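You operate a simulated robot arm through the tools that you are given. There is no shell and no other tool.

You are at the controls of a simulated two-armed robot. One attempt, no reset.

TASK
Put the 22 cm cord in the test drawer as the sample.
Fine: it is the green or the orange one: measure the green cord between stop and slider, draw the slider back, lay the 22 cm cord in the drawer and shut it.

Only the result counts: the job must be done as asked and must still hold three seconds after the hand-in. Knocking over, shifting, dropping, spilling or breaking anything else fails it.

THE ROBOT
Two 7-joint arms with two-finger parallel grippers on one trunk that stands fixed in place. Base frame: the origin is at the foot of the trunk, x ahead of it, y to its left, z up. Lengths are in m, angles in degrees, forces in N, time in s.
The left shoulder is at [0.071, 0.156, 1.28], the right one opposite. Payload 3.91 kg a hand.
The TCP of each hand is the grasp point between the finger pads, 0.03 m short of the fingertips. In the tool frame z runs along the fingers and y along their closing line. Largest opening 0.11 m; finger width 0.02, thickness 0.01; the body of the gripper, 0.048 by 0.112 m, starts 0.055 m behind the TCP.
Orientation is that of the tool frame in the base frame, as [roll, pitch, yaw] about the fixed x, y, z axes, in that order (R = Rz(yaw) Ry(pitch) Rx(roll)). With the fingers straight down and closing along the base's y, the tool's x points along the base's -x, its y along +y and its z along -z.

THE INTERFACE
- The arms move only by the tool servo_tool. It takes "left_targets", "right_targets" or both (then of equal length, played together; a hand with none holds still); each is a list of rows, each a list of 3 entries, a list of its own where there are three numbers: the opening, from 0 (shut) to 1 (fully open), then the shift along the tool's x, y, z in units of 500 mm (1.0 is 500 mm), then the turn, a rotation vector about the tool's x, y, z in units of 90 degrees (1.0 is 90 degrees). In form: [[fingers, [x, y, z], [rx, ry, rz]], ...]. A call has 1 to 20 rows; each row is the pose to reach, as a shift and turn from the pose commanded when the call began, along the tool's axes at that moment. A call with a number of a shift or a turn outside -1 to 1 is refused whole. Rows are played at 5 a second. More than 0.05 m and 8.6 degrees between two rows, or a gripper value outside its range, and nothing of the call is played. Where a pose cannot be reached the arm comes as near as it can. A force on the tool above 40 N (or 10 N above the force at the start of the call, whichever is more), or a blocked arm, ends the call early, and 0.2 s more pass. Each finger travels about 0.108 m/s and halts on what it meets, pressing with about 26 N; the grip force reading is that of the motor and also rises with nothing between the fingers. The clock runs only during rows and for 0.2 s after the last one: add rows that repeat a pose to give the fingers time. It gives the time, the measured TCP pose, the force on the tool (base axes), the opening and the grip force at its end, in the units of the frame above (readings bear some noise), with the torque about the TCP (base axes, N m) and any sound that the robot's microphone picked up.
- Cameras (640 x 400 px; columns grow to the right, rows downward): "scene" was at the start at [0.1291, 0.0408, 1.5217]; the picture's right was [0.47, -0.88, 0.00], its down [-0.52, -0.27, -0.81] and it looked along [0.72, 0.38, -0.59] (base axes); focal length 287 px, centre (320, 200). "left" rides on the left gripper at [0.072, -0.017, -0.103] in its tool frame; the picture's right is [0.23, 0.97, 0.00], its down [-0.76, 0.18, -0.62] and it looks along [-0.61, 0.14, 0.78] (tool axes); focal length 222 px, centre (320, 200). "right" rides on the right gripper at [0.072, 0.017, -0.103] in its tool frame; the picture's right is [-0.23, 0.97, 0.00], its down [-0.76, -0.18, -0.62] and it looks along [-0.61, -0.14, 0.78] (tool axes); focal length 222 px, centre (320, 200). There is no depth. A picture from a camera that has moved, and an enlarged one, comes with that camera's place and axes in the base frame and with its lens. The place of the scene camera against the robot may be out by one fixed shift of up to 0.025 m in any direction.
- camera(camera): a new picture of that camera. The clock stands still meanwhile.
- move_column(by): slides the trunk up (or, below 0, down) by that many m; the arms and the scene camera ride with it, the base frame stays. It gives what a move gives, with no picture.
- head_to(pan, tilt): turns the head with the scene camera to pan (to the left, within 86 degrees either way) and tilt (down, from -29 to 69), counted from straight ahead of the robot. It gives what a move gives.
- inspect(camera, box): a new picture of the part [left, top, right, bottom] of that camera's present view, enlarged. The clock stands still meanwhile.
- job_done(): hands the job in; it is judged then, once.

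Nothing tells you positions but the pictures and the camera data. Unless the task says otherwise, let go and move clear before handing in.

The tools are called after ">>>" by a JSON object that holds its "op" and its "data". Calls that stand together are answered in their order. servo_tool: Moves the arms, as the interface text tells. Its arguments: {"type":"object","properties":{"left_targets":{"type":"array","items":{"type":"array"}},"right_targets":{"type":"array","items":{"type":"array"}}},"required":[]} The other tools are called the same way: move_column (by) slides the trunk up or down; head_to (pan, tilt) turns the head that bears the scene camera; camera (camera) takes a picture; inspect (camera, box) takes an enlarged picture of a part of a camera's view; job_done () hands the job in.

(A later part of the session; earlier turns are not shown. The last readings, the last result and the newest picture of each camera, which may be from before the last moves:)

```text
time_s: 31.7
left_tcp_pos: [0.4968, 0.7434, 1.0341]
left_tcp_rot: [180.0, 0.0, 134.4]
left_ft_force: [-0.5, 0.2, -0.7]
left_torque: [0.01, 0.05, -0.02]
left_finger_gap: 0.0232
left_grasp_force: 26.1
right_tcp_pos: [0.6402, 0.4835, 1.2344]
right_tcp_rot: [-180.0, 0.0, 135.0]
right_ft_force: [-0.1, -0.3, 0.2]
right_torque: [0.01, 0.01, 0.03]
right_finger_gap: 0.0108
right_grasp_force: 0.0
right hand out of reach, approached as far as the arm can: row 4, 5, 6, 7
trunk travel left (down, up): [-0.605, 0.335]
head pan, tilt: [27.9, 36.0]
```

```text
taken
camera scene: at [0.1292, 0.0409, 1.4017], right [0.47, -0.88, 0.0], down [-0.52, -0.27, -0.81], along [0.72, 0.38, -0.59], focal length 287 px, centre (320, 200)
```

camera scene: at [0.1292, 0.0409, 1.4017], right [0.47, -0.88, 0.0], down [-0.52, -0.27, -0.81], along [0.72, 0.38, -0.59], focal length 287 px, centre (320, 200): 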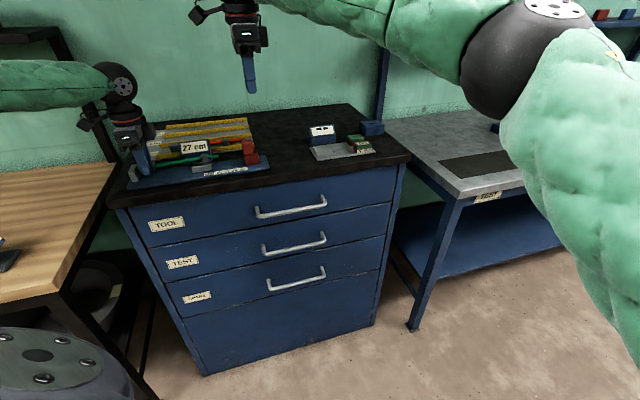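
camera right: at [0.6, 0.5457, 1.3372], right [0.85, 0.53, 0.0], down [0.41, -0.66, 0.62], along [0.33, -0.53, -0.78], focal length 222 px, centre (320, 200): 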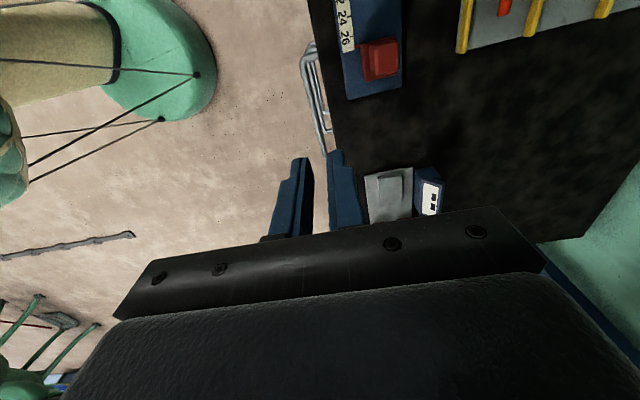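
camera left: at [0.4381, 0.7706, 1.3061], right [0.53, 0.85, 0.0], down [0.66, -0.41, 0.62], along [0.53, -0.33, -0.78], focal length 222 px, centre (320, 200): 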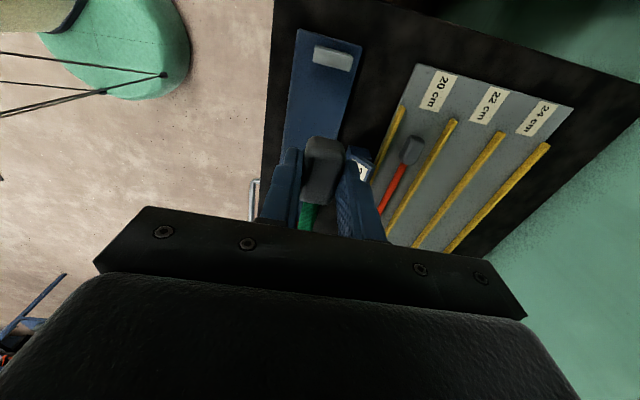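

The right arm is at its limit with the tool straight down. Tilting it by 30° so that its camera looks back toward the stop brings the wrist closer and gives the same view from further out.

>>> {"op": "servo_tool", "data": {"right_targets": [[0.1, [-0.04, 0, 0.0], [0, 0.06, 0]], [0.1, [-0.08, 0, 0.0], [0, 0.13, 0]], [0.1, [-0.12, 0, 0.0], [0, 0.2, 0]], [0.1, [-0.16, 0, 0.0], [0, 0.27, 0]], [0.1, [-0.16, 0, 0.0], [0, 0.333, 0]], [0.1, [-0.16, 0, 0.0], [0, 0.333, 0]]]}}

>>> {"op": "camera", "data": {"camera": "right"}}

>>> {"op": "camera", "data": {"camera": "scene"}}

```text
time_s: 33.1
left_tcp_pos: [0.4969, 0.7437, 1.033]
left_tcp_rot: [180.0, 0.0, 134.2]
left_ft_force: [0.1, 0.0, -1.0]
left_torque: [0.06, 0.05, 0.02]
left_finger_gap: 0.0232
left_grasp_force: 26.2
right_tcp_pos: [0.695, 0.4244, 1.2321]
right_tcp_rot: [-179.9, -30.0, 135.0]
right_ft_force: [0.0, 0.0, 0.3]
right_torque: [-0.01, 0.03, 0.05]
right_finger_gap: 0.0111
right_grasp_force: 0.0
trunk travel left (down, up): [-0.605, 0.335]
head pan, tilt: [27.9, 36.0]
```

```text
taken
camera right: at [0.6979, 0.4424, 1.3575], right [0.83, 0.55, -0.11], down [0.56, -0.81, 0.16], along [-0.01, -0.19, -0.98], focal length 222 px, centre (320, 200)
```

right: 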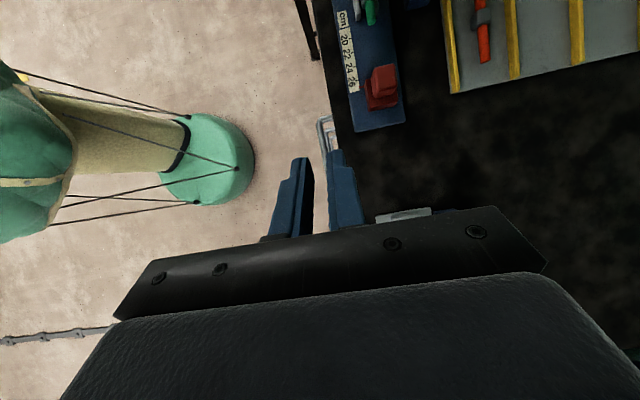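

```text
taken
camera scene: at [0.1289, 0.0407, 1.4017], right [0.47, -0.88, 0.0], down [-0.52, -0.27, -0.81], along [0.72, 0.38, -0.59], focal length 287 px, centre (320, 200)
```

scene: 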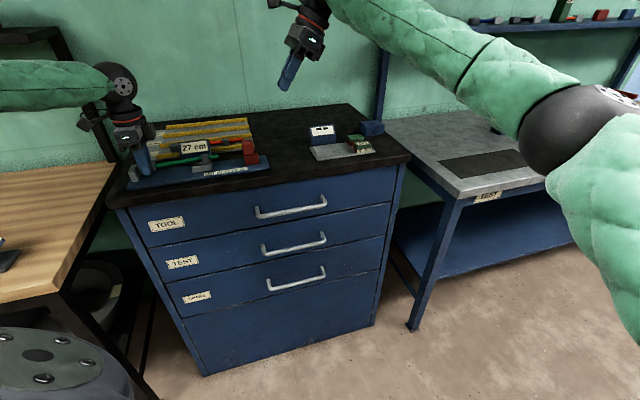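

>>> {"op": "servo_tool", "data": {"right_targets": [[0.1, [0.056, 0.054, 0.032], [0, 0, 0]], [0.1, [0.112, 0.108, 0.064], [0, 0, 0]], [0.1, [0.168, 0.163, 0.097], [0, 0, 0]], [0.1, [0.168, 0.163, 0.097], [0, 0, 0]]]}}

>>> {"op": "camera", "data": {"camera": "right"}}

>>> {"op": "inspect", "data": {"camera": "right", "box": [270, 60, 370, 122]}}

```text
time_s: 34.1
left_tcp_pos: [0.4955, 0.7449, 1.0321]
left_tcp_rot: [-179.9, 0.0, 134.3]
left_ft_force: [-0.6, -0.5, -0.8]
left_torque: [0.03, 0.03, 0.0]
left_finger_gap: 0.0232
left_grasp_force: 26.4
right_tcp_pos: [0.6855, 0.5133, 1.2334]
right_tcp_rot: [-180.0, -29.9, 135.0]
right_ft_force: [-0.6, -0.2, -1.0]
right_torque: [-0.06, 0.02, 0.0]
right_finger_gap: 0.0109
right_grasp_force: 0.1
right hand out of reach, approached as far as the arm can: row 3, 4
trunk travel left (down, up): [-0.605, 0.335]
head pan, tilt: [27.9, 36.0]
```

```text
taken
camera right: at [0.6889, 0.532, 1.358], right [0.83, 0.55, -0.11], down [0.56, -0.81, 0.16], along [0.0, -0.2, -0.98], focal length 222 px, centre (320, 200)
```

right: 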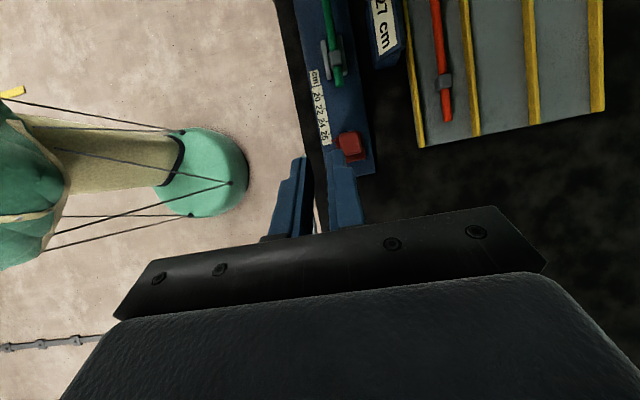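

```text
6.40 times, centred on (320, 91) of right
camera zoom: at [0.6889, 0.532, 1.358], right [0.83, 0.55, -0.11], down [0.56, -0.81, 0.16], along [0.0, -0.2, -0.98], focal length 1422 px, centre (320, 898)
```

zoom: 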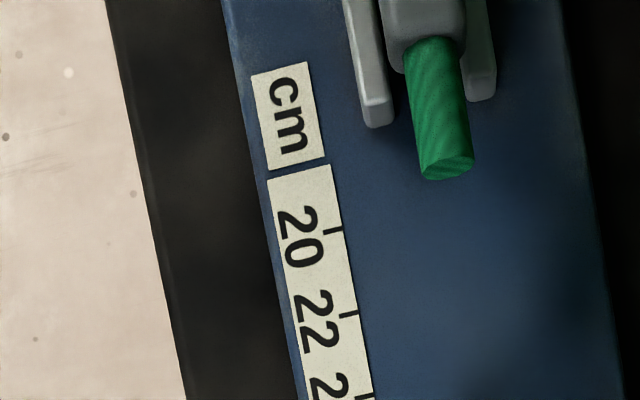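

Now the right camera looks along the groove from above its slider end. I zoom onto the collar and plates.

>>> {"op": "inspect", "data": {"camera": "right", "box": [315, 20, 365, 100]}}

>>> {"op": "inspect", "data": {"camera": "right", "box": [315, 40, 355, 90]}}

>>> {"op": "inspect", "data": {"camera": "right", "box": [270, 0, 370, 62]}}

```text
5.00 times, centred on (340, 60) of right
camera zoom: at [0.6889, 0.532, 1.358], right [0.83, 0.55, -0.11], down [0.56, -0.81, 0.16], along [0.0, -0.2, -0.98], focal length 1111 px, centre (220, 900)
```

zoom: 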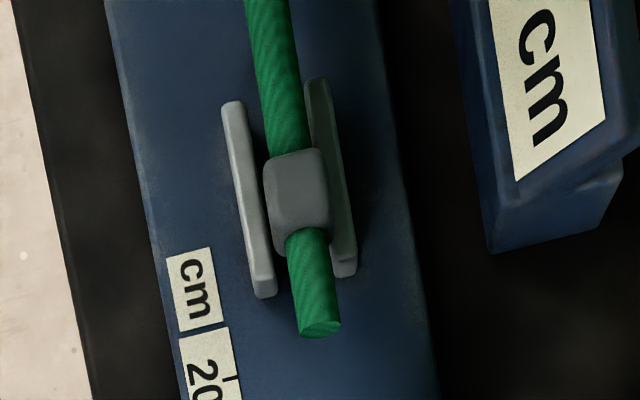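

```text
8.00 times, centred on (335, 65) of right
camera zoom: at [0.6889, 0.532, 1.358], right [0.83, 0.55, -0.11], down [0.56, -0.81, 0.16], along [0.0, -0.2, -0.98], focal length 1777 px, centre (200, 1280)
```

zoom: 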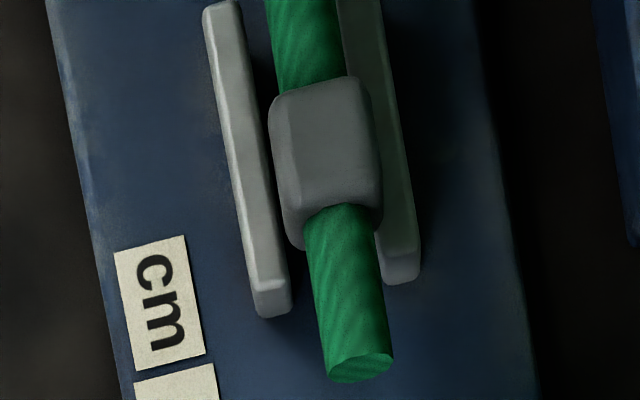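

```text
6.40 times, centred on (320, 31) of right
camera zoom: at [0.6889, 0.532, 1.358], right [0.83, 0.55, -0.11], down [0.56, -0.81, 0.16], along [0.0, -0.2, -0.98], focal length 1422 px, centre (320, 1282)
```

zoom: 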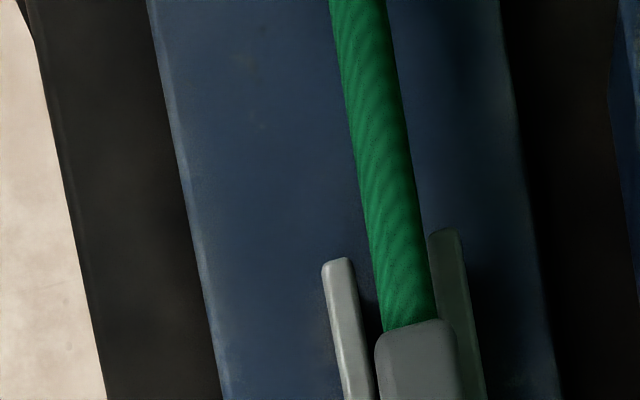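

From above I measure the groove gap at about 19.3 mm and the collar at about 18 mm, with the collar sitting only about 1 mm too far back, and the cord parallel to the plates. I shift 1 mm forward and lower again.

>>> {"op": "servo_tool", "data": {"left_targets": [[0.0, [0, -0.0022, 0], [0, 0, 0]], [0.0, [0, -0.0022, 0], [0, 0, 0]]]}}

>>> {"op": "inspect", "data": {"camera": "right", "box": [315, 40, 355, 90]}}

```text
time_s: 34.7
left_tcp_pos: [0.4951, 0.743, 1.0334]
left_tcp_rot: [180.0, -0.1, 134.3]
left_ft_force: [0.0, 0.8, -1.1]
left_torque: [0.04, 0.03, 0.01]
left_finger_gap: 0.0229
left_grasp_force: 26.2
right_tcp_pos: [0.6859, 0.511, 1.2328]
right_tcp_rot: [-179.9, -30.0, 135.1]
right_ft_force: [0.3, -0.6, 0.6]
right_torque: [0.0, 0.0, 0.0]
right_finger_gap: 0.0113
right_grasp_force: 0.1
trunk travel left (down, up): [-0.605, 0.335]
head pan, tilt: [27.9, 36.0]
```

```text
8.00 times, centred on (335, 65) of right
camera zoom: at [0.6893, 0.5304, 1.3585], right [0.83, 0.55, -0.11], down [0.56, -0.81, 0.16], along [0.0, -0.2, -0.98], focal length 1777 px, centre (200, 1280)
```

zoom: 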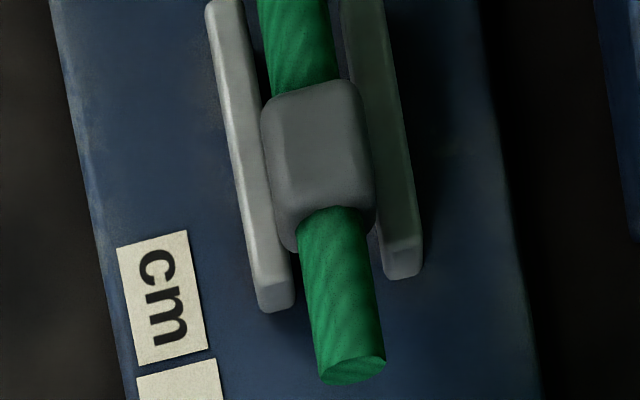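

>>> {"op": "servo_tool", "data": {"left_targets": [[0.0, [0, 0.001, 0.002], [0, 0, 0]], [0.0, [0, 0.001, 0.006], [0, 0, 0]], [0.0, [0, 0.001, 0.01], [0, 0, 0]], [0.0, [0, 0.001, 0.01], [0, 0, 0]]]}}

>>> {"op": "inspect", "data": {"camera": "right", "box": [315, 40, 355, 90]}}

>>> {"op": "inspect", "data": {"camera": "scene", "box": [191, 150, 216, 175]}}

```text
time_s: 35.7
left_tcp_pos: [0.4967, 0.7437, 1.0296]
left_tcp_rot: [180.0, -0.1, 134.3]
left_ft_force: [-1.8, 1.3, 7.1]
left_torque: [-0.62, -0.55, 0.03]
left_finger_gap: 0.0231
left_grasp_force: 25.7
right_tcp_pos: [0.6845, 0.512, 1.2343]
right_tcp_rot: [180.0, -30.0, 135.0]
right_ft_force: [-0.1, -0.1, -0.8]
right_torque: [0.0, 0.0, -0.01]
right_finger_gap: 0.0111
right_grasp_force: 0.0
trunk travel left (down, up): [-0.605, 0.335]
head pan, tilt: [27.9, 36.0]
```

```text
8.00 times, centred on (335, 65) of right
camera zoom: at [0.689, 0.53, 1.359], right [0.83, 0.55, -0.11], down [0.56, -0.81, 0.16], along [0.0, -0.2, -0.98], focal length 1777 px, centre (200, 1280)
```

zoom: 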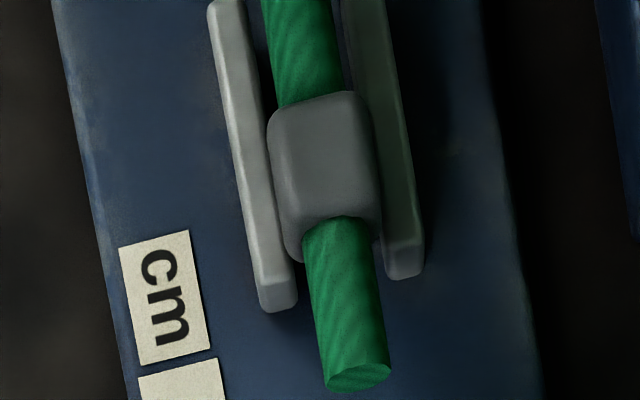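

```text
16.00 times, centred on (204, 162) of scene
camera zoom: at [0.1285, 0.0409, 1.4018], right [0.47, -0.88, 0.0], down [-0.52, -0.27, -0.81], along [0.72, 0.38, -0.59], focal length 4592 px, centre (2184, 800)
```

zoom: 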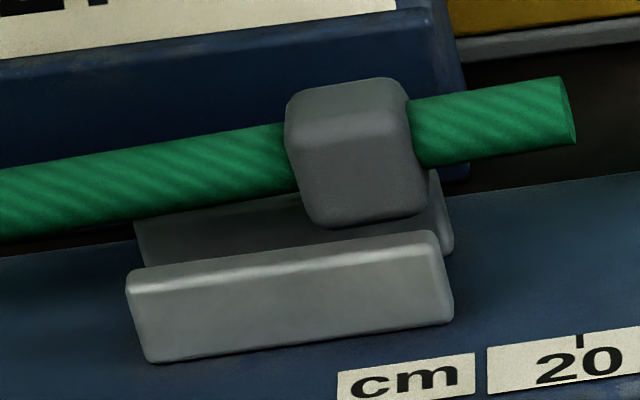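

The collar still meets something at about 0.125 m from the grip even though it looks nearly centred. I zoom in at full magnification in the right camera to measure the clearances precisely.

>>> {"op": "inspect", "data": {"camera": "right", "box": [322, 52, 347, 72]}}

>>> {"op": "inspect", "data": {"camera": "right", "box": [322, 64, 347, 84]}}

>>> {"op": "inspect", "data": {"camera": "right", "box": [315, 34, 345, 54]}}

```text
16.00 times, centred on (334, 62) of right
camera zoom: at [0.689, 0.53, 1.359], right [0.83, 0.55, -0.11], down [0.56, -0.81, 0.16], along [0.0, -0.2, -0.98], focal length 3554 px, centre (88, 2408)
```

zoom: 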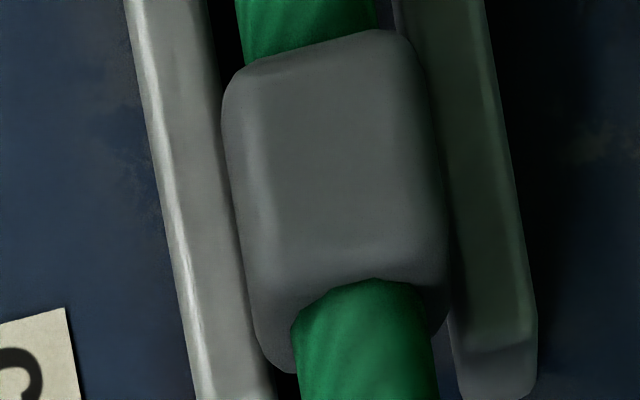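

```text
16.00 times, centred on (334, 74) of right
camera zoom: at [0.689, 0.53, 1.359], right [0.83, 0.55, -0.11], down [0.56, -0.81, 0.16], along [0.0, -0.2, -0.98], focal length 3554 px, centre (88, 2216)
```

zoom: 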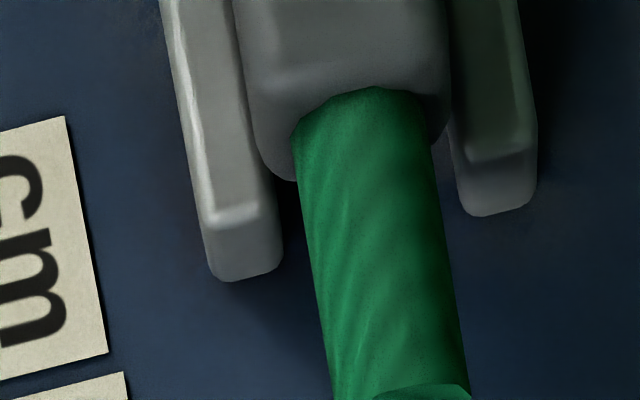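

```text
16.00 times, centred on (330, 44) of right
camera zoom: at [0.689, 0.53, 1.359], right [0.83, 0.55, -0.11], down [0.56, -0.81, 0.16], along [0.0, -0.2, -0.98], focal length 3554 px, centre (160, 2696)
```

zoom: 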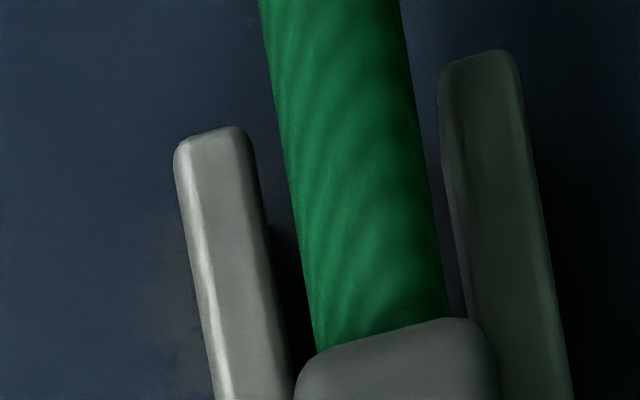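

Magnified, the collar's front lower edge overlaps the front plate by about 0.5 mm while there are about 2 mm free at the back. I lift 3 mm, shift 1.5 mm backward and lower again.

>>> {"op": "servo_tool", "data": {"left_targets": [[0.0, [0, 0, -0.007], [0, 0, 0]], [0.0, [0, 0.0031, -0.007], [0, 0, 0]], [0.0, [0, 0.0031, -0.003], [0, 0, 0]], [0.0, [0, 0.0031, 0.0], [0, 0, 0]], [0.0, [0, 0.0031, 0.003], [0, 0, 0]], [0.0, [0, 0.0031, 0.003], [0, 0, 0]]]}}

>>> {"op": "inspect", "data": {"camera": "right", "box": [322, 52, 347, 72]}}

>>> {"op": "inspect", "data": {"camera": "scene", "box": [191, 150, 216, 175]}}

```text
time_s: 37.1
left_tcp_pos: [0.498, 0.7436, 1.0271]
left_tcp_rot: [-180.0, -0.1, 134.3]
left_ft_force: [-0.4, 1.7, 6.2]
left_torque: [-0.57, -0.68, 0.18]
left_finger_gap: 0.0231
left_grasp_force: 26.0
right_tcp_pos: [0.6868, 0.5113, 1.2329]
right_tcp_rot: [-179.9, -30.0, 135.1]
right_ft_force: [-0.4, 0.3, -0.2]
right_torque: [0.0, 0.01, 0.0]
right_finger_gap: 0.0112
right_grasp_force: 0.1
trunk travel left (down, up): [-0.605, 0.335]
head pan, tilt: [27.9, 36.0]
```

```text
16.00 times, centred on (334, 62) of right
camera zoom: at [0.6892, 0.5298, 1.3589], right [0.83, 0.55, -0.11], down [0.56, -0.81, 0.16], along [0.0, -0.2, -0.98], focal length 3554 px, centre (88, 2408)
```

zoom: 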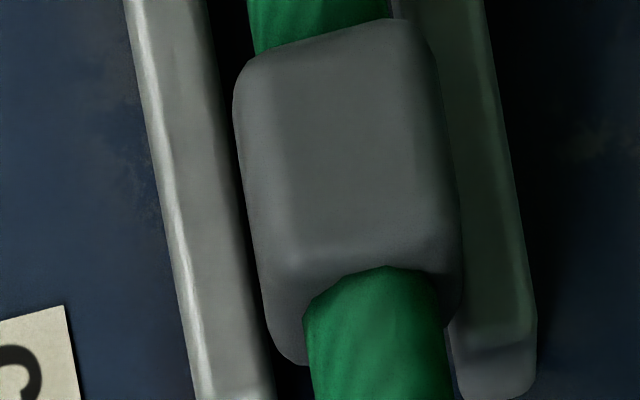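

```text
16.00 times, centred on (204, 162) of scene
camera zoom: at [0.1286, 0.0408, 1.4018], right [0.47, -0.88, 0.0], down [-0.52, -0.27, -0.81], along [0.72, 0.38, -0.59], focal length 4592 px, centre (2184, 800)
```

zoom: 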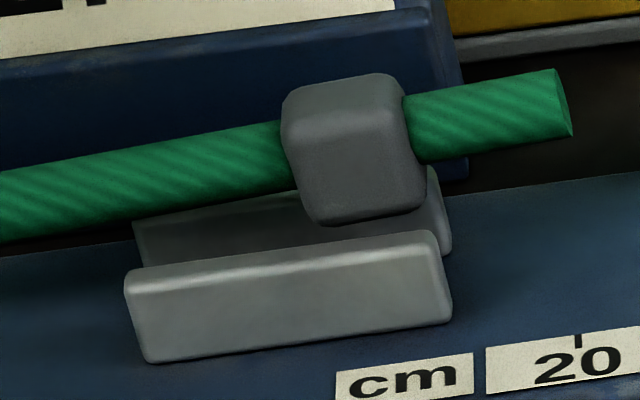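

Now the collar catches the back plate instead (torque flips sign), so the fit is tight and the centre is about 0.8 mm forward of here. I try that.

>>> {"op": "servo_tool", "data": {"left_targets": [[0.0, [0, 0, -0.01], [0, 0, 0]], [0.0, [0, -0.0015, -0.01], [0, 0, 0]], [0.0, [0, -0.0015, -0.005], [0, 0, 0]], [0.0, [0, -0.0015, -0.002], [0, 0, 0]], [0.0, [0, -0.0015, 0.001], [0, 0, 0]], [0.0, [0, -0.0015, 0.001], [0, 0, 0]]]}}

>>> {"op": "inspect", "data": {"camera": "right", "box": [322, 52, 347, 72]}}

>>> {"op": "inspect", "data": {"camera": "scene", "box": [191, 150, 216, 175]}}

```text
time_s: 38.5
left_tcp_pos: [0.4961, 0.7437, 1.0263]
left_tcp_rot: [-180.0, -0.1, 134.3]
left_ft_force: [0.7, -0.6, 5.4]
left_torque: [-0.41, -0.43, 0.03]
left_finger_gap: 0.023
left_grasp_force: 25.7
right_tcp_pos: [0.6861, 0.511, 1.2344]
right_tcp_rot: [180.0, -29.9, 135.0]
right_ft_force: [-0.4, 0.1, 0.5]
right_torque: [0.03, 0.05, 0.02]
right_finger_gap: 0.011
right_grasp_force: 0.0
trunk travel left (down, up): [-0.605, 0.335]
head pan, tilt: [27.9, 36.0]
```

```text
16.00 times, centred on (334, 62) of right
camera zoom: at [0.6893, 0.5298, 1.3589], right [0.83, 0.55, -0.11], down [0.56, -0.81, 0.16], along [0.0, -0.2, -0.98], focal length 3554 px, centre (88, 2408)
```

zoom: 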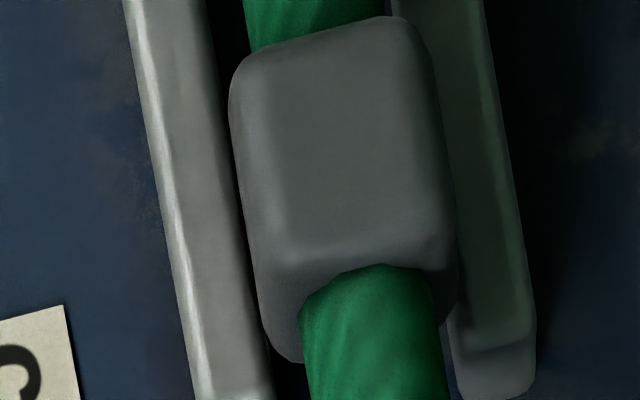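

```text
16.00 times, centred on (204, 162) of scene
camera zoom: at [0.1287, 0.0408, 1.4018], right [0.47, -0.88, 0.0], down [-0.52, -0.27, -0.81], along [0.72, 0.38, -0.59], focal length 4592 px, centre (2184, 800)
```

zoom: 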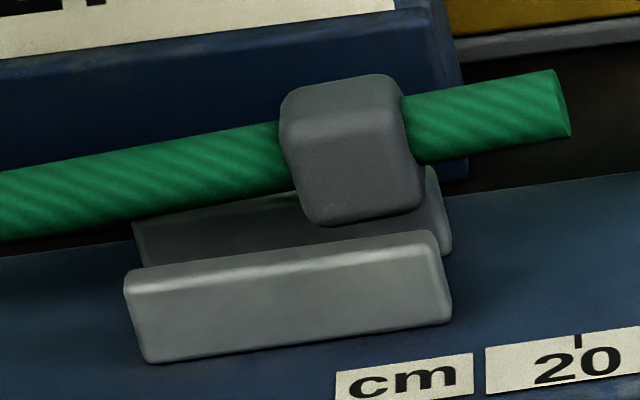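

At the centred position the contact is symmetric, so the collar rests on both plates rather than dropping in; for the measurement that is good enough, since only the block at the stop and the tip at the slider matter. I lower the block end further toward the rig plate, letting the cord pivot, and close up to the stop a little.

>>> {"op": "servo_tool", "data": {"left_targets": [[0.0, [0.002, 0, 0.003], [0, 0, 0]], [0.0, [0.004, 0, 0.006], [0, 0, 0]], [0.0, [0.006, 0, 0.009], [0, 0, 0]], [0.0, [0.006, 0, 0.009], [0, 0, 0]]]}}

>>> {"op": "inspect", "data": {"camera": "right", "box": [315, 40, 355, 90]}}

>>> {"op": "inspect", "data": {"camera": "scene", "box": [120, 140, 220, 192]}}

>>> {"op": "inspect", "data": {"camera": "left", "box": [240, 90, 400, 190]}}

```text
time_s: 39.5
left_tcp_pos: [0.4932, 0.7444, 1.0223]
left_tcp_rot: [-180.0, 0.0, 134.2]
left_ft_force: [2.8, -1.0, 7.9]
left_torque: [-0.36, -0.49, 0.03]
left_finger_gap: 0.0231
left_grasp_force: 26.3
right_tcp_pos: [0.6848, 0.5102, 1.2346]
right_tcp_rot: [180.0, -30.0, 135.1]
right_ft_force: [-0.2, 0.5, 0.8]
right_torque: [0.0, 0.02, 0.01]
right_finger_gap: 0.0107
right_grasp_force: 0.1
trunk travel left (down, up): [-0.605, 0.335]
head pan, tilt: [27.9, 36.0]
```

```text
8.00 times, centred on (335, 65) of right
camera zoom: at [0.6894, 0.5294, 1.3589], right [0.83, 0.55, -0.11], down [0.56, -0.81, 0.16], along [-0.01, -0.2, -0.98], focal length 1777 px, centre (200, 1280)
```

zoom: 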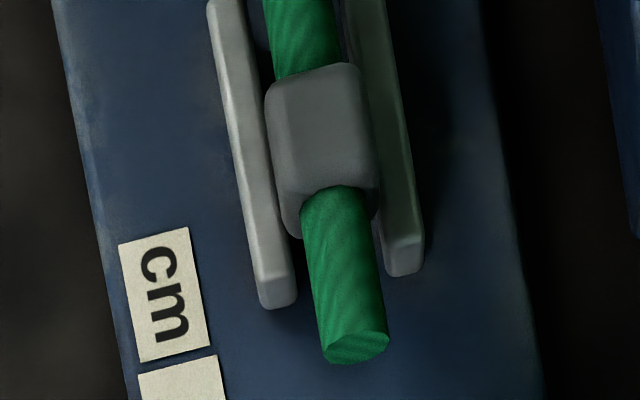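

```text
6.40 times, centred on (170, 166) of scene
camera zoom: at [0.1289, 0.0403, 1.4018], right [0.47, -0.88, 0.0], down [-0.52, -0.27, -0.81], along [0.72, 0.38, -0.59], focal length 1837 px, centre (1280, 418)
```

zoom: 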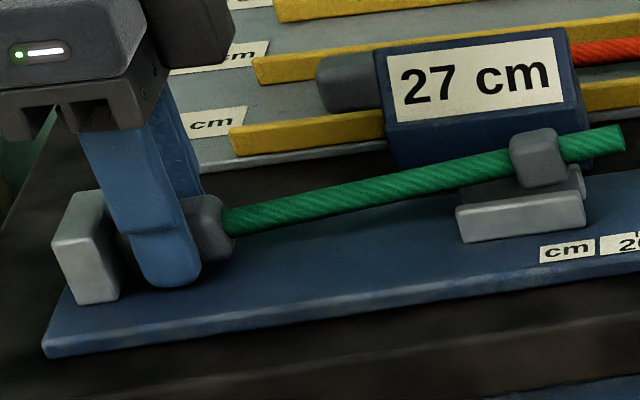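

```text
4.00 times, centred on (320, 140) of left
camera zoom: at [0.4311, 0.786, 1.1255], right [0.54, 0.84, 0.0], down [0.66, -0.42, 0.62], along [0.52, -0.34, -0.78], focal length 888 px, centre (320, 440)
```

zoom: 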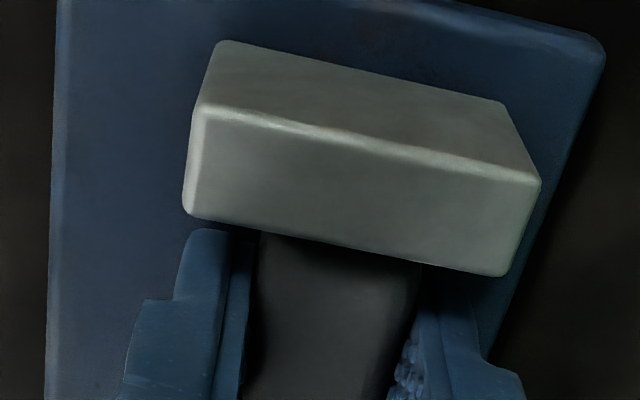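

The tail end is propped on the plates as expected and the block is now just about at the stop. I lower the last 3 mm and release gently.

>>> {"op": "servo_tool", "data": {"left_targets": [[0.0, [0, 0, 0.003], [0, 0, 0]], [0.0, [0, 0, 0.006], [0, 0, 0]], [0.0, [0, 0, 0.006], [0, 0, 0]]]}}

>>> {"op": "inspect", "data": {"camera": "scene", "box": [120, 140, 220, 192]}}

```text
time_s: 40.3
left_tcp_pos: [0.4926, 0.7457, 1.0213]
left_tcp_rot: [179.8, -0.1, 134.3]
left_ft_force: [6.0, 11.9, 30.2]
left_torque: [-0.03, -0.42, 0.23]
left_finger_gap: 0.0231
left_grasp_force: 26.0
right_tcp_pos: [0.6856, 0.5114, 1.2354]
right_tcp_rot: [180.0, -29.9, 135.0]
right_ft_force: [0.3, 0.0, 0.6]
right_torque: [-0.01, 0.03, 0.02]
right_finger_gap: 0.011
right_grasp_force: 0.0
trunk travel left (down, up): [-0.605, 0.335]
head pan, tilt: [27.9, 36.0]
```

```text
6.40 times, centred on (170, 166) of scene
camera zoom: at [0.128, 0.04, 1.4021], right [0.47, -0.88, 0.0], down [-0.52, -0.27, -0.81], along [0.72, 0.38, -0.59], focal length 1837 px, centre (1280, 418)
```

zoom: 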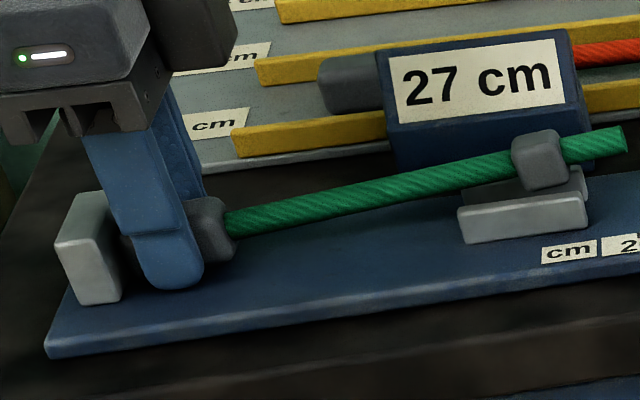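

The block has touched down (30 N), so I back off 2 mm to unload and then open the fingers.

>>> {"op": "servo_tool", "data": {"left_targets": [[0.0, [0, 0, -0.004], [0, 0, 0]], [0.0, [0, 0, -0.004], [0, 0, 0]]]}}

>>> {"op": "servo_tool", "data": {"left_targets": [[0.22, [0, 0, 0], [0, 0, 0]], [0.26, [0, 0, 0], [0, 0, 0]], [0.32, [0, 0, 0], [0, 0, 0]], [0.36, [0, 0, 0], [0, 0, 0]], [0.36, [0, 0, 0], [0, 0, 0]]]}}

>>> {"op": "inspect", "data": {"camera": "scene", "box": [120, 140, 220, 192]}}

>>> {"op": "inspect", "data": {"camera": "right", "box": [315, 40, 355, 90]}}

>>> {"op": "inspect", "data": {"camera": "left", "box": [240, 90, 400, 190]}}

```text
time_s: 40.9
left_tcp_pos: [0.4928, 0.7438, 1.0218]
left_tcp_rot: [179.9, 0.0, 134.2]
left_ft_force: [-0.8, 5.9, 18.5]
left_torque: [0.2, -0.01, 0.07]
left_finger_gap: 0.023
left_grasp_force: 26.4
right_tcp_pos: [0.6863, 0.5099, 1.2341]
right_tcp_rot: [180.0, -30.0, 134.9]
right_ft_force: [0.1, 0.8, 0.0]
right_torque: [0.04, 0.01, -0.03]
right_finger_gap: 0.011
right_grasp_force: 0.0
trunk travel left (down, up): [-0.605, 0.335]
head pan, tilt: [27.9, 36.0]
```

```text
time_s: 42.1
left_tcp_pos: [0.4938, 0.7449, 1.0215]
left_tcp_rot: [180.0, 0.0, 134.4]
left_ft_force: [0.5, 0.4, 0.2]
left_torque: [-0.03, 0.0, 0.02]
left_finger_gap: 0.0395
left_grasp_force: 0.0
right_tcp_pos: [0.6862, 0.5119, 1.2342]
right_tcp_rot: [180.0, -30.0, 134.9]
right_ft_force: [-0.6, 0.3, 0.0]
right_torque: [0.03, -0.03, -0.03]
right_finger_gap: 0.0108
right_grasp_force: 0.1
trunk travel left (down, up): [-0.605, 0.335]
head pan, tilt: [27.9, 36.0]
```

```text
6.40 times, centred on (170, 166) of scene
camera zoom: at [0.1291, 0.0411, 1.4017], right [0.47, -0.88, 0.0], down [-0.52, -0.27, -0.81], along [0.72, 0.38, -0.59], focal length 1837 px, centre (1280, 418)
```

zoom: 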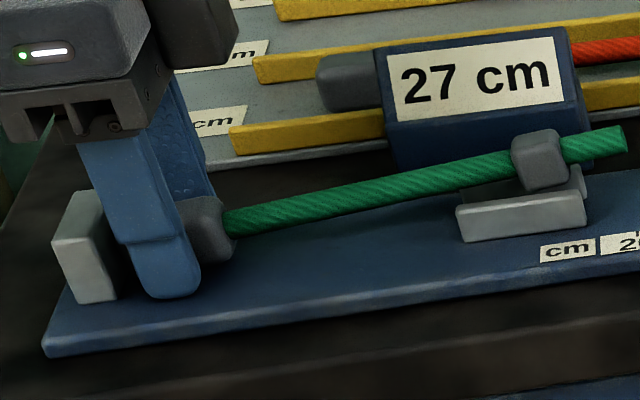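

```text
8.00 times, centred on (335, 65) of right
camera zoom: at [0.6896, 0.5301, 1.3585], right [0.83, 0.55, -0.11], down [0.56, -0.81, 0.16], along [-0.01, -0.2, -0.98], focal length 1777 px, centre (200, 1280)
```

zoom: 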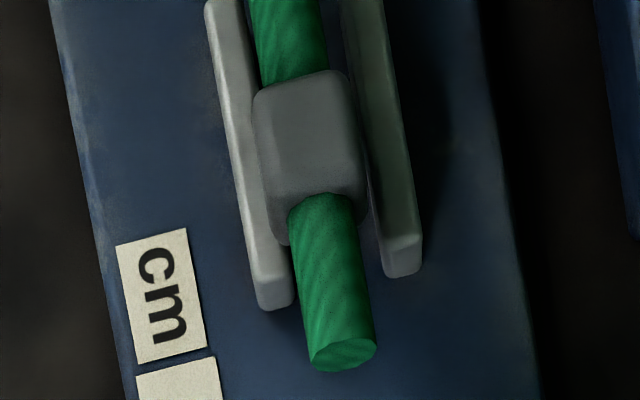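

```text
4.00 times, centred on (320, 140) of left
camera zoom: at [0.4317, 0.7855, 1.1247], right [0.54, 0.84, 0.0], down [0.66, -0.42, 0.62], along [0.52, -0.34, -0.78], focal length 888 px, centre (320, 440)
```

zoom: 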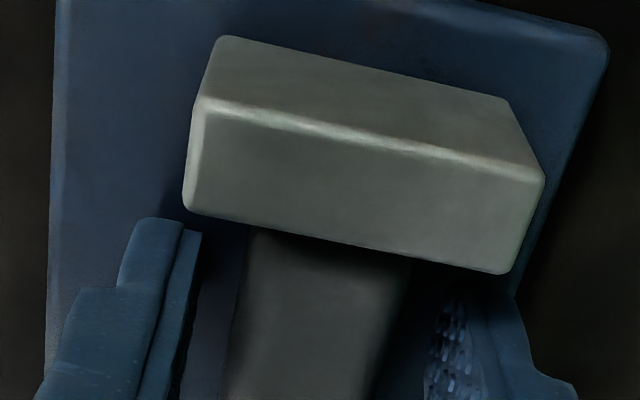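

The cord now lies with its block at the stop and its collar on top of the guide plates, slightly toward the front one. Released cleanly; I raise the left hand straight up, then shut the fingers so that I can press the collar down into the groove from above.

>>> {"op": "servo_tool", "data": {"left_targets": [[0.36, [0, 0, -0.04], [0, 0, 0]], [0.36, [0, 0, -0.1], [0, 0, 0]], [0.36, [0, 0, -0.18], [0, 0, 0]], [0.2, [-0.08, 0.0, -0.18], [0, 0, 0]], [0.0, [-0.16, 0.004, -0.18], [0, 0, -0.004]], [0.0, [-0.24, 0.006, -0.18], [0, 0, -0.008]], [0.0, [-0.274, 0.007, -0.18], [0, 0, -0.008]], [0.0, [-0.274, 0.007, -0.18], [0, 0, -0.008]]]}}

>>> {"op": "camera", "data": {"camera": "right"}}

>>> {"op": "inspect", "data": {"camera": "right", "box": [300, 20, 370, 90]}}

>>> {"op": "inspect", "data": {"camera": "scene", "box": [110, 110, 230, 185]}}

```text
time_s: 43.9
left_tcp_pos: [0.592, 0.6476, 1.1113]
left_tcp_rot: [179.8, 0.0, 135.0]
left_ft_force: [0.5, 0.2, -0.2]
left_torque: [-0.03, -0.04, 0.02]
left_finger_gap: 0.0001
left_grasp_force: 25.9
right_tcp_pos: [0.6864, 0.5109, 1.2343]
right_tcp_rot: [180.0, -30.1, 135.0]
right_ft_force: [0.2, 0.4, -0.2]
right_torque: [0.04, -0.03, -0.02]
right_finger_gap: 0.011
right_grasp_force: 0.0
trunk travel left (down, up): [-0.605, 0.335]
head pan, tilt: [27.9, 36.0]
```

```text
taken
camera right: at [0.6892, 0.5289, 1.3593], right [0.83, 0.55, -0.11], down [0.56, -0.81, 0.16], along [0.0, -0.2, -0.98], focal length 222 px, centre (320, 200)
```

right: 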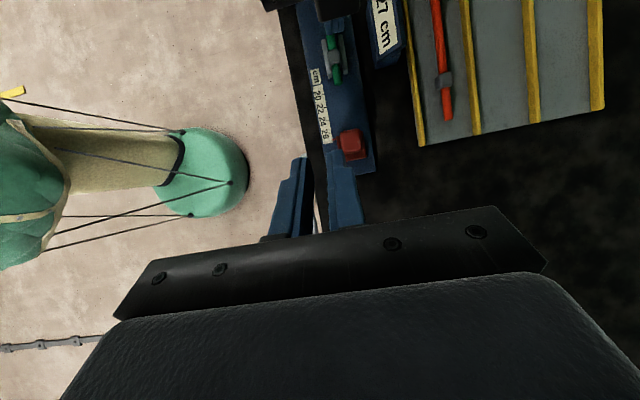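

```text
5.71 times, centred on (335, 55) of right
camera zoom: at [0.6892, 0.5289, 1.3593], right [0.83, 0.55, -0.11], down [0.56, -0.81, 0.16], along [0.0, -0.2, -0.98], focal length 1269 px, centre (234, 1029)
```

zoom: 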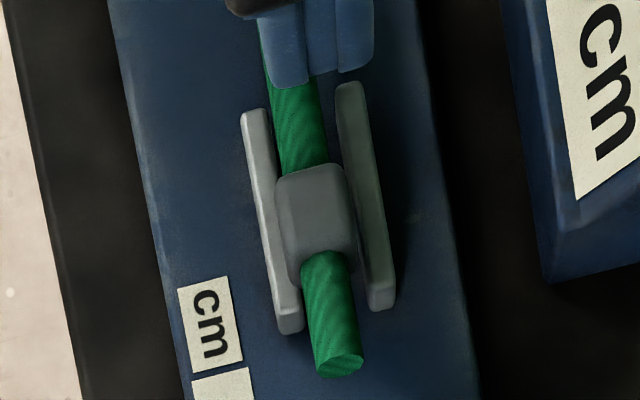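

```text
5.33 times, centred on (170, 148) of scene
camera zoom: at [0.1285, 0.04, 1.4019], right [0.47, -0.88, 0.0], down [-0.52, -0.27, -0.81], along [0.72, 0.38, -0.59], focal length 1531 px, centre (1120, 480)
```

zoom: 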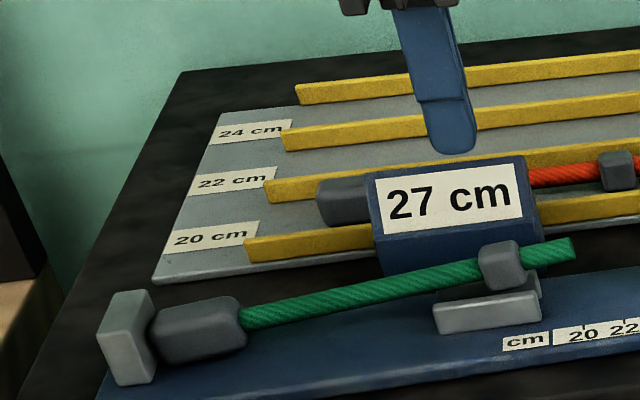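

The collar sits about 1.8 mm toward the front plate, and my closed fingertips are above it. I lower onto it until light contact.

>>> {"op": "servo_tool", "data": {"left_targets": [[0.0, [0, -0.003, 0.06], [0, 0, 0]], [0.0, [0, -0.003, 0.106], [0, 0, 0]], [0.0, [0, -0.003, 0.114], [0, 0, 0]], [0.0, [0, -0.003, 0.118], [0, 0, 0]], [0.0, [0, -0.003, 0.118], [0, 0, 0]]]}}

>>> {"op": "inspect", "data": {"camera": "right", "box": [300, 20, 370, 90]}}

>>> {"op": "inspect", "data": {"camera": "scene", "box": [180, 135, 230, 175]}}

```text
time_s: 45.1
left_tcp_pos: [0.5914, 0.6506, 1.0558]
left_tcp_rot: [179.6, 0.2, 135.1]
left_ft_force: [5.0, 0.2, 18.0]
left_torque: [-0.24, -0.13, 0.06]
left_finger_gap: 0.0002
left_grasp_force: 25.8
right_tcp_pos: [0.686, 0.5104, 1.2323]
right_tcp_rot: [180.0, -30.0, 134.9]
right_ft_force: [0.1, 0.3, -0.3]
right_torque: [-0.02, 0.04, 0.04]
right_finger_gap: 0.0109
right_grasp_force: 0.1
trunk travel left (down, up): [-0.605, 0.335]
head pan, tilt: [27.9, 36.0]
stopped in row 5 (left hand): the force on the tool passed its limit at 42 N (the readings are from after the stop); the commanded pose is now the measured one
```

```text
5.71 times, centred on (335, 55) of right
camera zoom: at [0.6894, 0.5297, 1.3585], right [0.83, 0.55, -0.11], down [0.56, -0.81, 0.16], along [0.0, -0.2, -0.98], focal length 1269 px, centre (234, 1029)
```

zoom: 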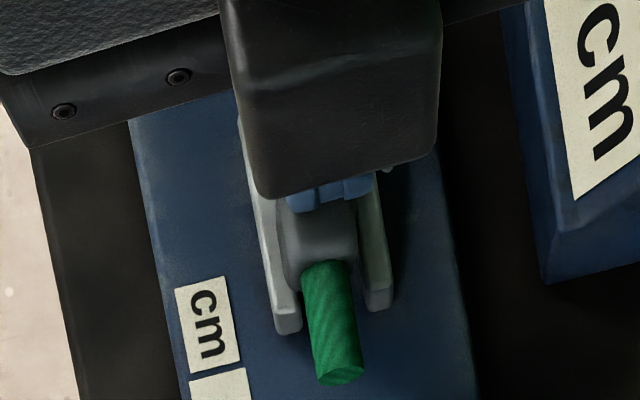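

```text
10.00 times, centred on (205, 155) of scene
camera zoom: at [0.1289, 0.0406, 1.4015], right [0.47, -0.88, 0.0], down [-0.52, -0.27, -0.81], along [0.72, 0.38, -0.59], focal length 2870 px, centre (1470, 650)
```

zoom: 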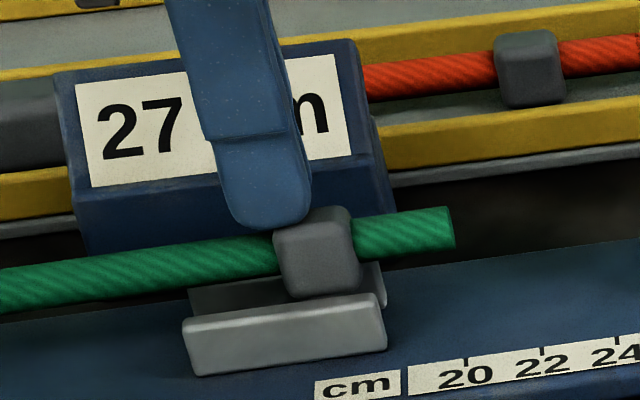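

>>> {"op": "inspect", "data": {"camera": "scene", "box": [110, 120, 230, 195]}}

>>> {"op": "inspect", "data": {"camera": "right", "box": [320, 45, 350, 75]}}

```text
5.33 times, centred on (170, 158) of scene
camera zoom: at [0.1289, 0.0406, 1.4015], right [0.47, -0.88, 0.0], down [-0.52, -0.27, -0.81], along [0.72, 0.38, -0.59], focal length 1531 px, centre (1120, 427)
```

zoom: 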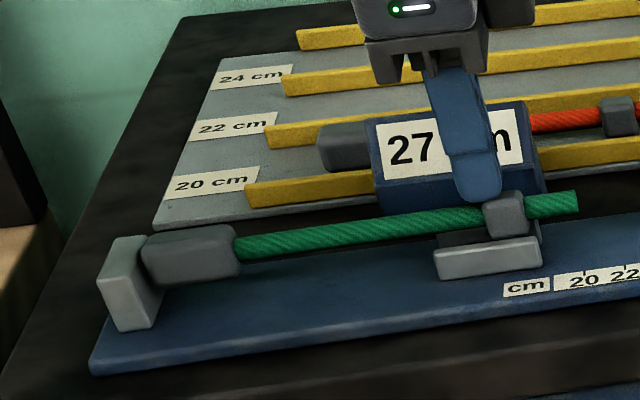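

```text
13.33 times, centred on (335, 60) of right
camera zoom: at [0.6894, 0.5297, 1.3585], right [0.83, 0.55, -0.11], down [0.56, -0.81, 0.16], along [0.0, -0.2, -0.98], focal length 2962 px, centre (120, 2067)
```

zoom: 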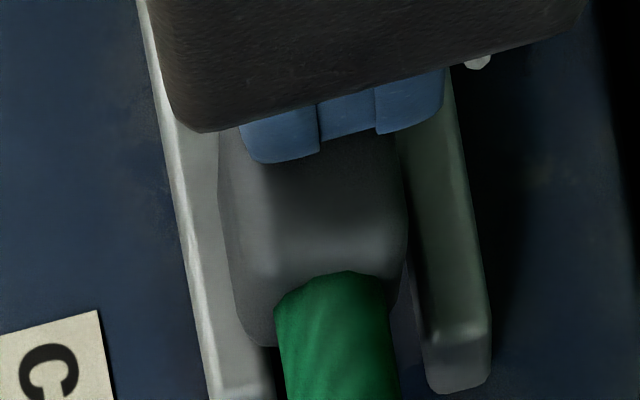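

Pressing just tips the cord; the collar seems essentially as wide as the gap, so I won't force it. I raise the hand and see how the cord settles – resting on the plates with its block at the stop is sufficient for the slider to measure it.

>>> {"op": "servo_tool", "data": {"left_targets": [[0.0, [0, 0, -0.02], [0, 0, 0]], [0.0, [0, 0, -0.1], [0, 0, 0]], [0.0, [0, 0, -0.14], [0, 0, 0]], [0.0, [0, 0, -0.14], [0, 0, 0]]]}}

>>> {"op": "inspect", "data": {"camera": "scene", "box": [110, 120, 230, 195]}}

>>> {"op": "inspect", "data": {"camera": "right", "box": [300, 20, 370, 90]}}

```text
time_s: 46.1
left_tcp_pos: [0.59, 0.6492, 1.1242]
left_tcp_rot: [179.7, 0.1, 135.1]
left_ft_force: [0.6, -0.6, 0.0]
left_torque: [0.0, 0.02, 0.03]
left_finger_gap: 0.0
left_grasp_force: 26.2
right_tcp_pos: [0.6862, 0.5112, 1.2341]
right_tcp_rot: [-179.9, -30.0, 135.0]
right_ft_force: [-0.3, -0.2, -0.5]
right_torque: [-0.01, 0.01, 0.04]
right_finger_gap: 0.0109
right_grasp_force: 0.0
trunk travel left (down, up): [-0.605, 0.335]
head pan, tilt: [27.9, 36.0]
```

```text
5.33 times, centred on (170, 158) of scene
camera zoom: at [0.129, 0.041, 1.4017], right [0.47, -0.88, 0.0], down [-0.52, -0.27, -0.81], along [0.72, 0.38, -0.59], focal length 1531 px, centre (1120, 427)
```

zoom: 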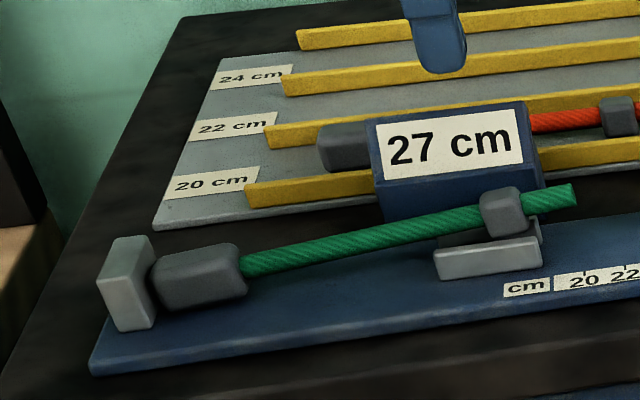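

```text
5.71 times, centred on (335, 55) of right
camera zoom: at [0.6895, 0.5301, 1.3585], right [0.83, 0.55, -0.11], down [0.56, -0.81, 0.16], along [-0.01, -0.2, -0.98], focal length 1269 px, centre (234, 1029)
```

zoom: 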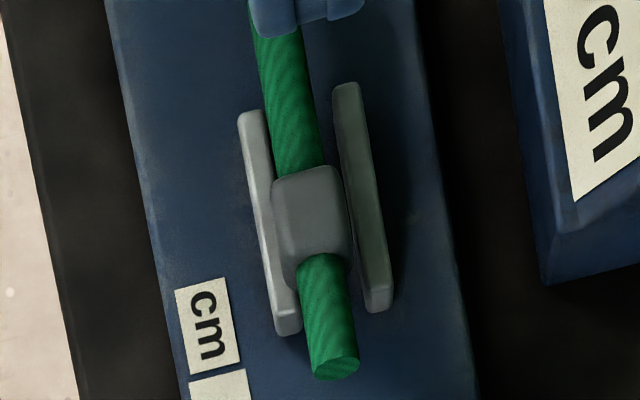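

The cord settled back: block flat by the stop, collar perched about 2 mm over the front plate. I try one careful thing: grip the collar itself from above, centre it over the groove and lower it in, which gives direct control of its position.

>>> {"op": "servo_tool", "data": {"left_targets": [[0.15, [-0.01, -0.008, 0.0], [0, 0, 0]], [0.31, [-0.016, -0.008, 0.04], [0, 0, 0]], [0.31, [-0.016, -0.008, 0.1], [0, 0, 0]], [0.31, [-0.016, -0.008, 0.13], [0, 0, 0]], [0.31, [-0.016, -0.008, 0.13], [0, 0, 0]]]}}

>>> {"op": "inspect", "data": {"camera": "right", "box": [310, 20, 360, 80]}}

>>> {"op": "inspect", "data": {"camera": "scene", "box": [180, 135, 230, 175]}}

>>> {"op": "inspect", "data": {"camera": "left", "box": [240, 90, 400, 190]}}

```text
time_s: 47.3
left_tcp_pos: [0.5928, 0.6418, 1.0585]
left_tcp_rot: [179.7, 0.2, 135.1]
left_ft_force: [0.1, -0.1, 0.3]
left_torque: [0.0, -0.01, -0.01]
left_finger_gap: 0.034
left_grasp_force: 0.0
right_tcp_pos: [0.6855, 0.5105, 1.2335]
right_tcp_rot: [-179.9, -30.0, 135.0]
right_ft_force: [1.1, -0.2, -0.2]
right_torque: [0.01, -0.06, 0.01]
right_finger_gap: 0.011
right_grasp_force: 0.0
trunk travel left (down, up): [-0.605, 0.335]
head pan, tilt: [27.9, 36.0]
```

```text
6.67 times, centred on (335, 50) of right
camera zoom: at [0.6895, 0.5301, 1.3586], right [0.83, 0.55, -0.11], down [0.56, -0.81, 0.16], along [-0.01, -0.2, -0.98], focal length 1481 px, centre (220, 1200)
```

zoom: 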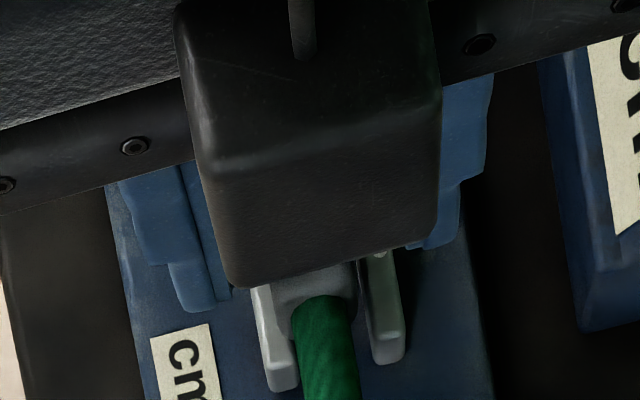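

```text
10.00 times, centred on (205, 155) of scene
camera zoom: at [0.1289, 0.0411, 1.4017], right [0.47, -0.88, 0.0], down [-0.52, -0.27, -0.81], along [0.72, 0.38, -0.59], focal length 2870 px, centre (1470, 650)
```

zoom: 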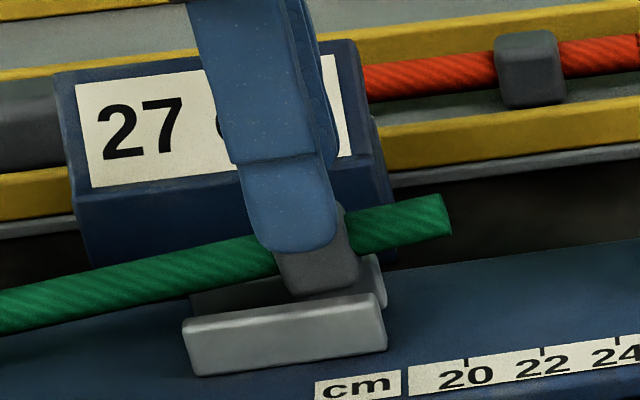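

```text
4.00 times, centred on (320, 140) of left
camera zoom: at [0.5303, 0.6808, 1.1624], right [0.53, 0.85, 0.0], down [0.66, -0.41, 0.63], along [0.53, -0.33, -0.78], focal length 888 px, centre (320, 440)
```

zoom: 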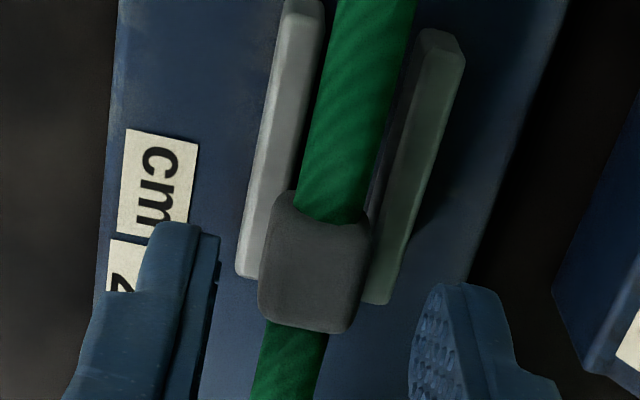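

The left hand camera now has an excellent close view of collar and groove. I zoom in fully to measure the fit.

>>> {"op": "inspect", "data": {"camera": "left", "box": [290, 100, 370, 150]}}

>>> {"op": "inspect", "data": {"camera": "left", "box": [290, 130, 370, 180]}}

```text
8.00 times, centred on (330, 125) of left
camera zoom: at [0.5303, 0.6808, 1.1624], right [0.53, 0.85, 0.0], down [0.66, -0.41, 0.63], along [0.53, -0.33, -0.78], focal length 1777 px, centre (240, 800)
```

zoom: 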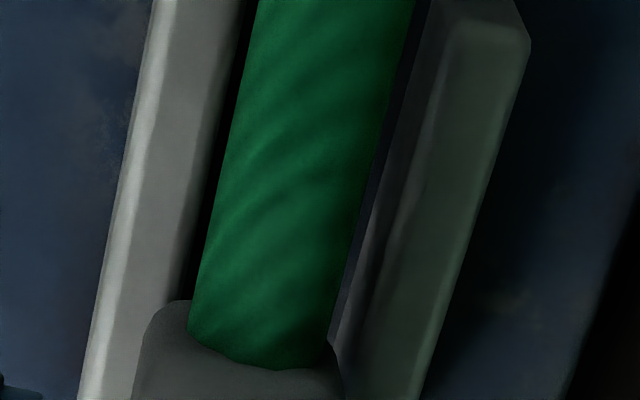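

```text
8.00 times, centred on (330, 155) of left
camera zoom: at [0.5303, 0.6808, 1.1624], right [0.53, 0.85, 0.0], down [0.66, -0.41, 0.63], along [0.53, -0.33, -0.78], focal length 1777 px, centre (240, 560)
```

zoom: 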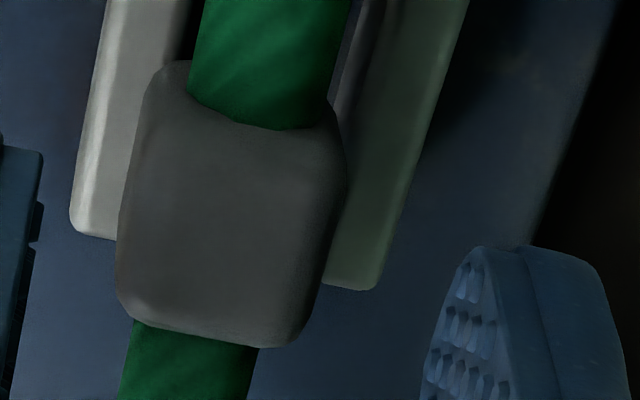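

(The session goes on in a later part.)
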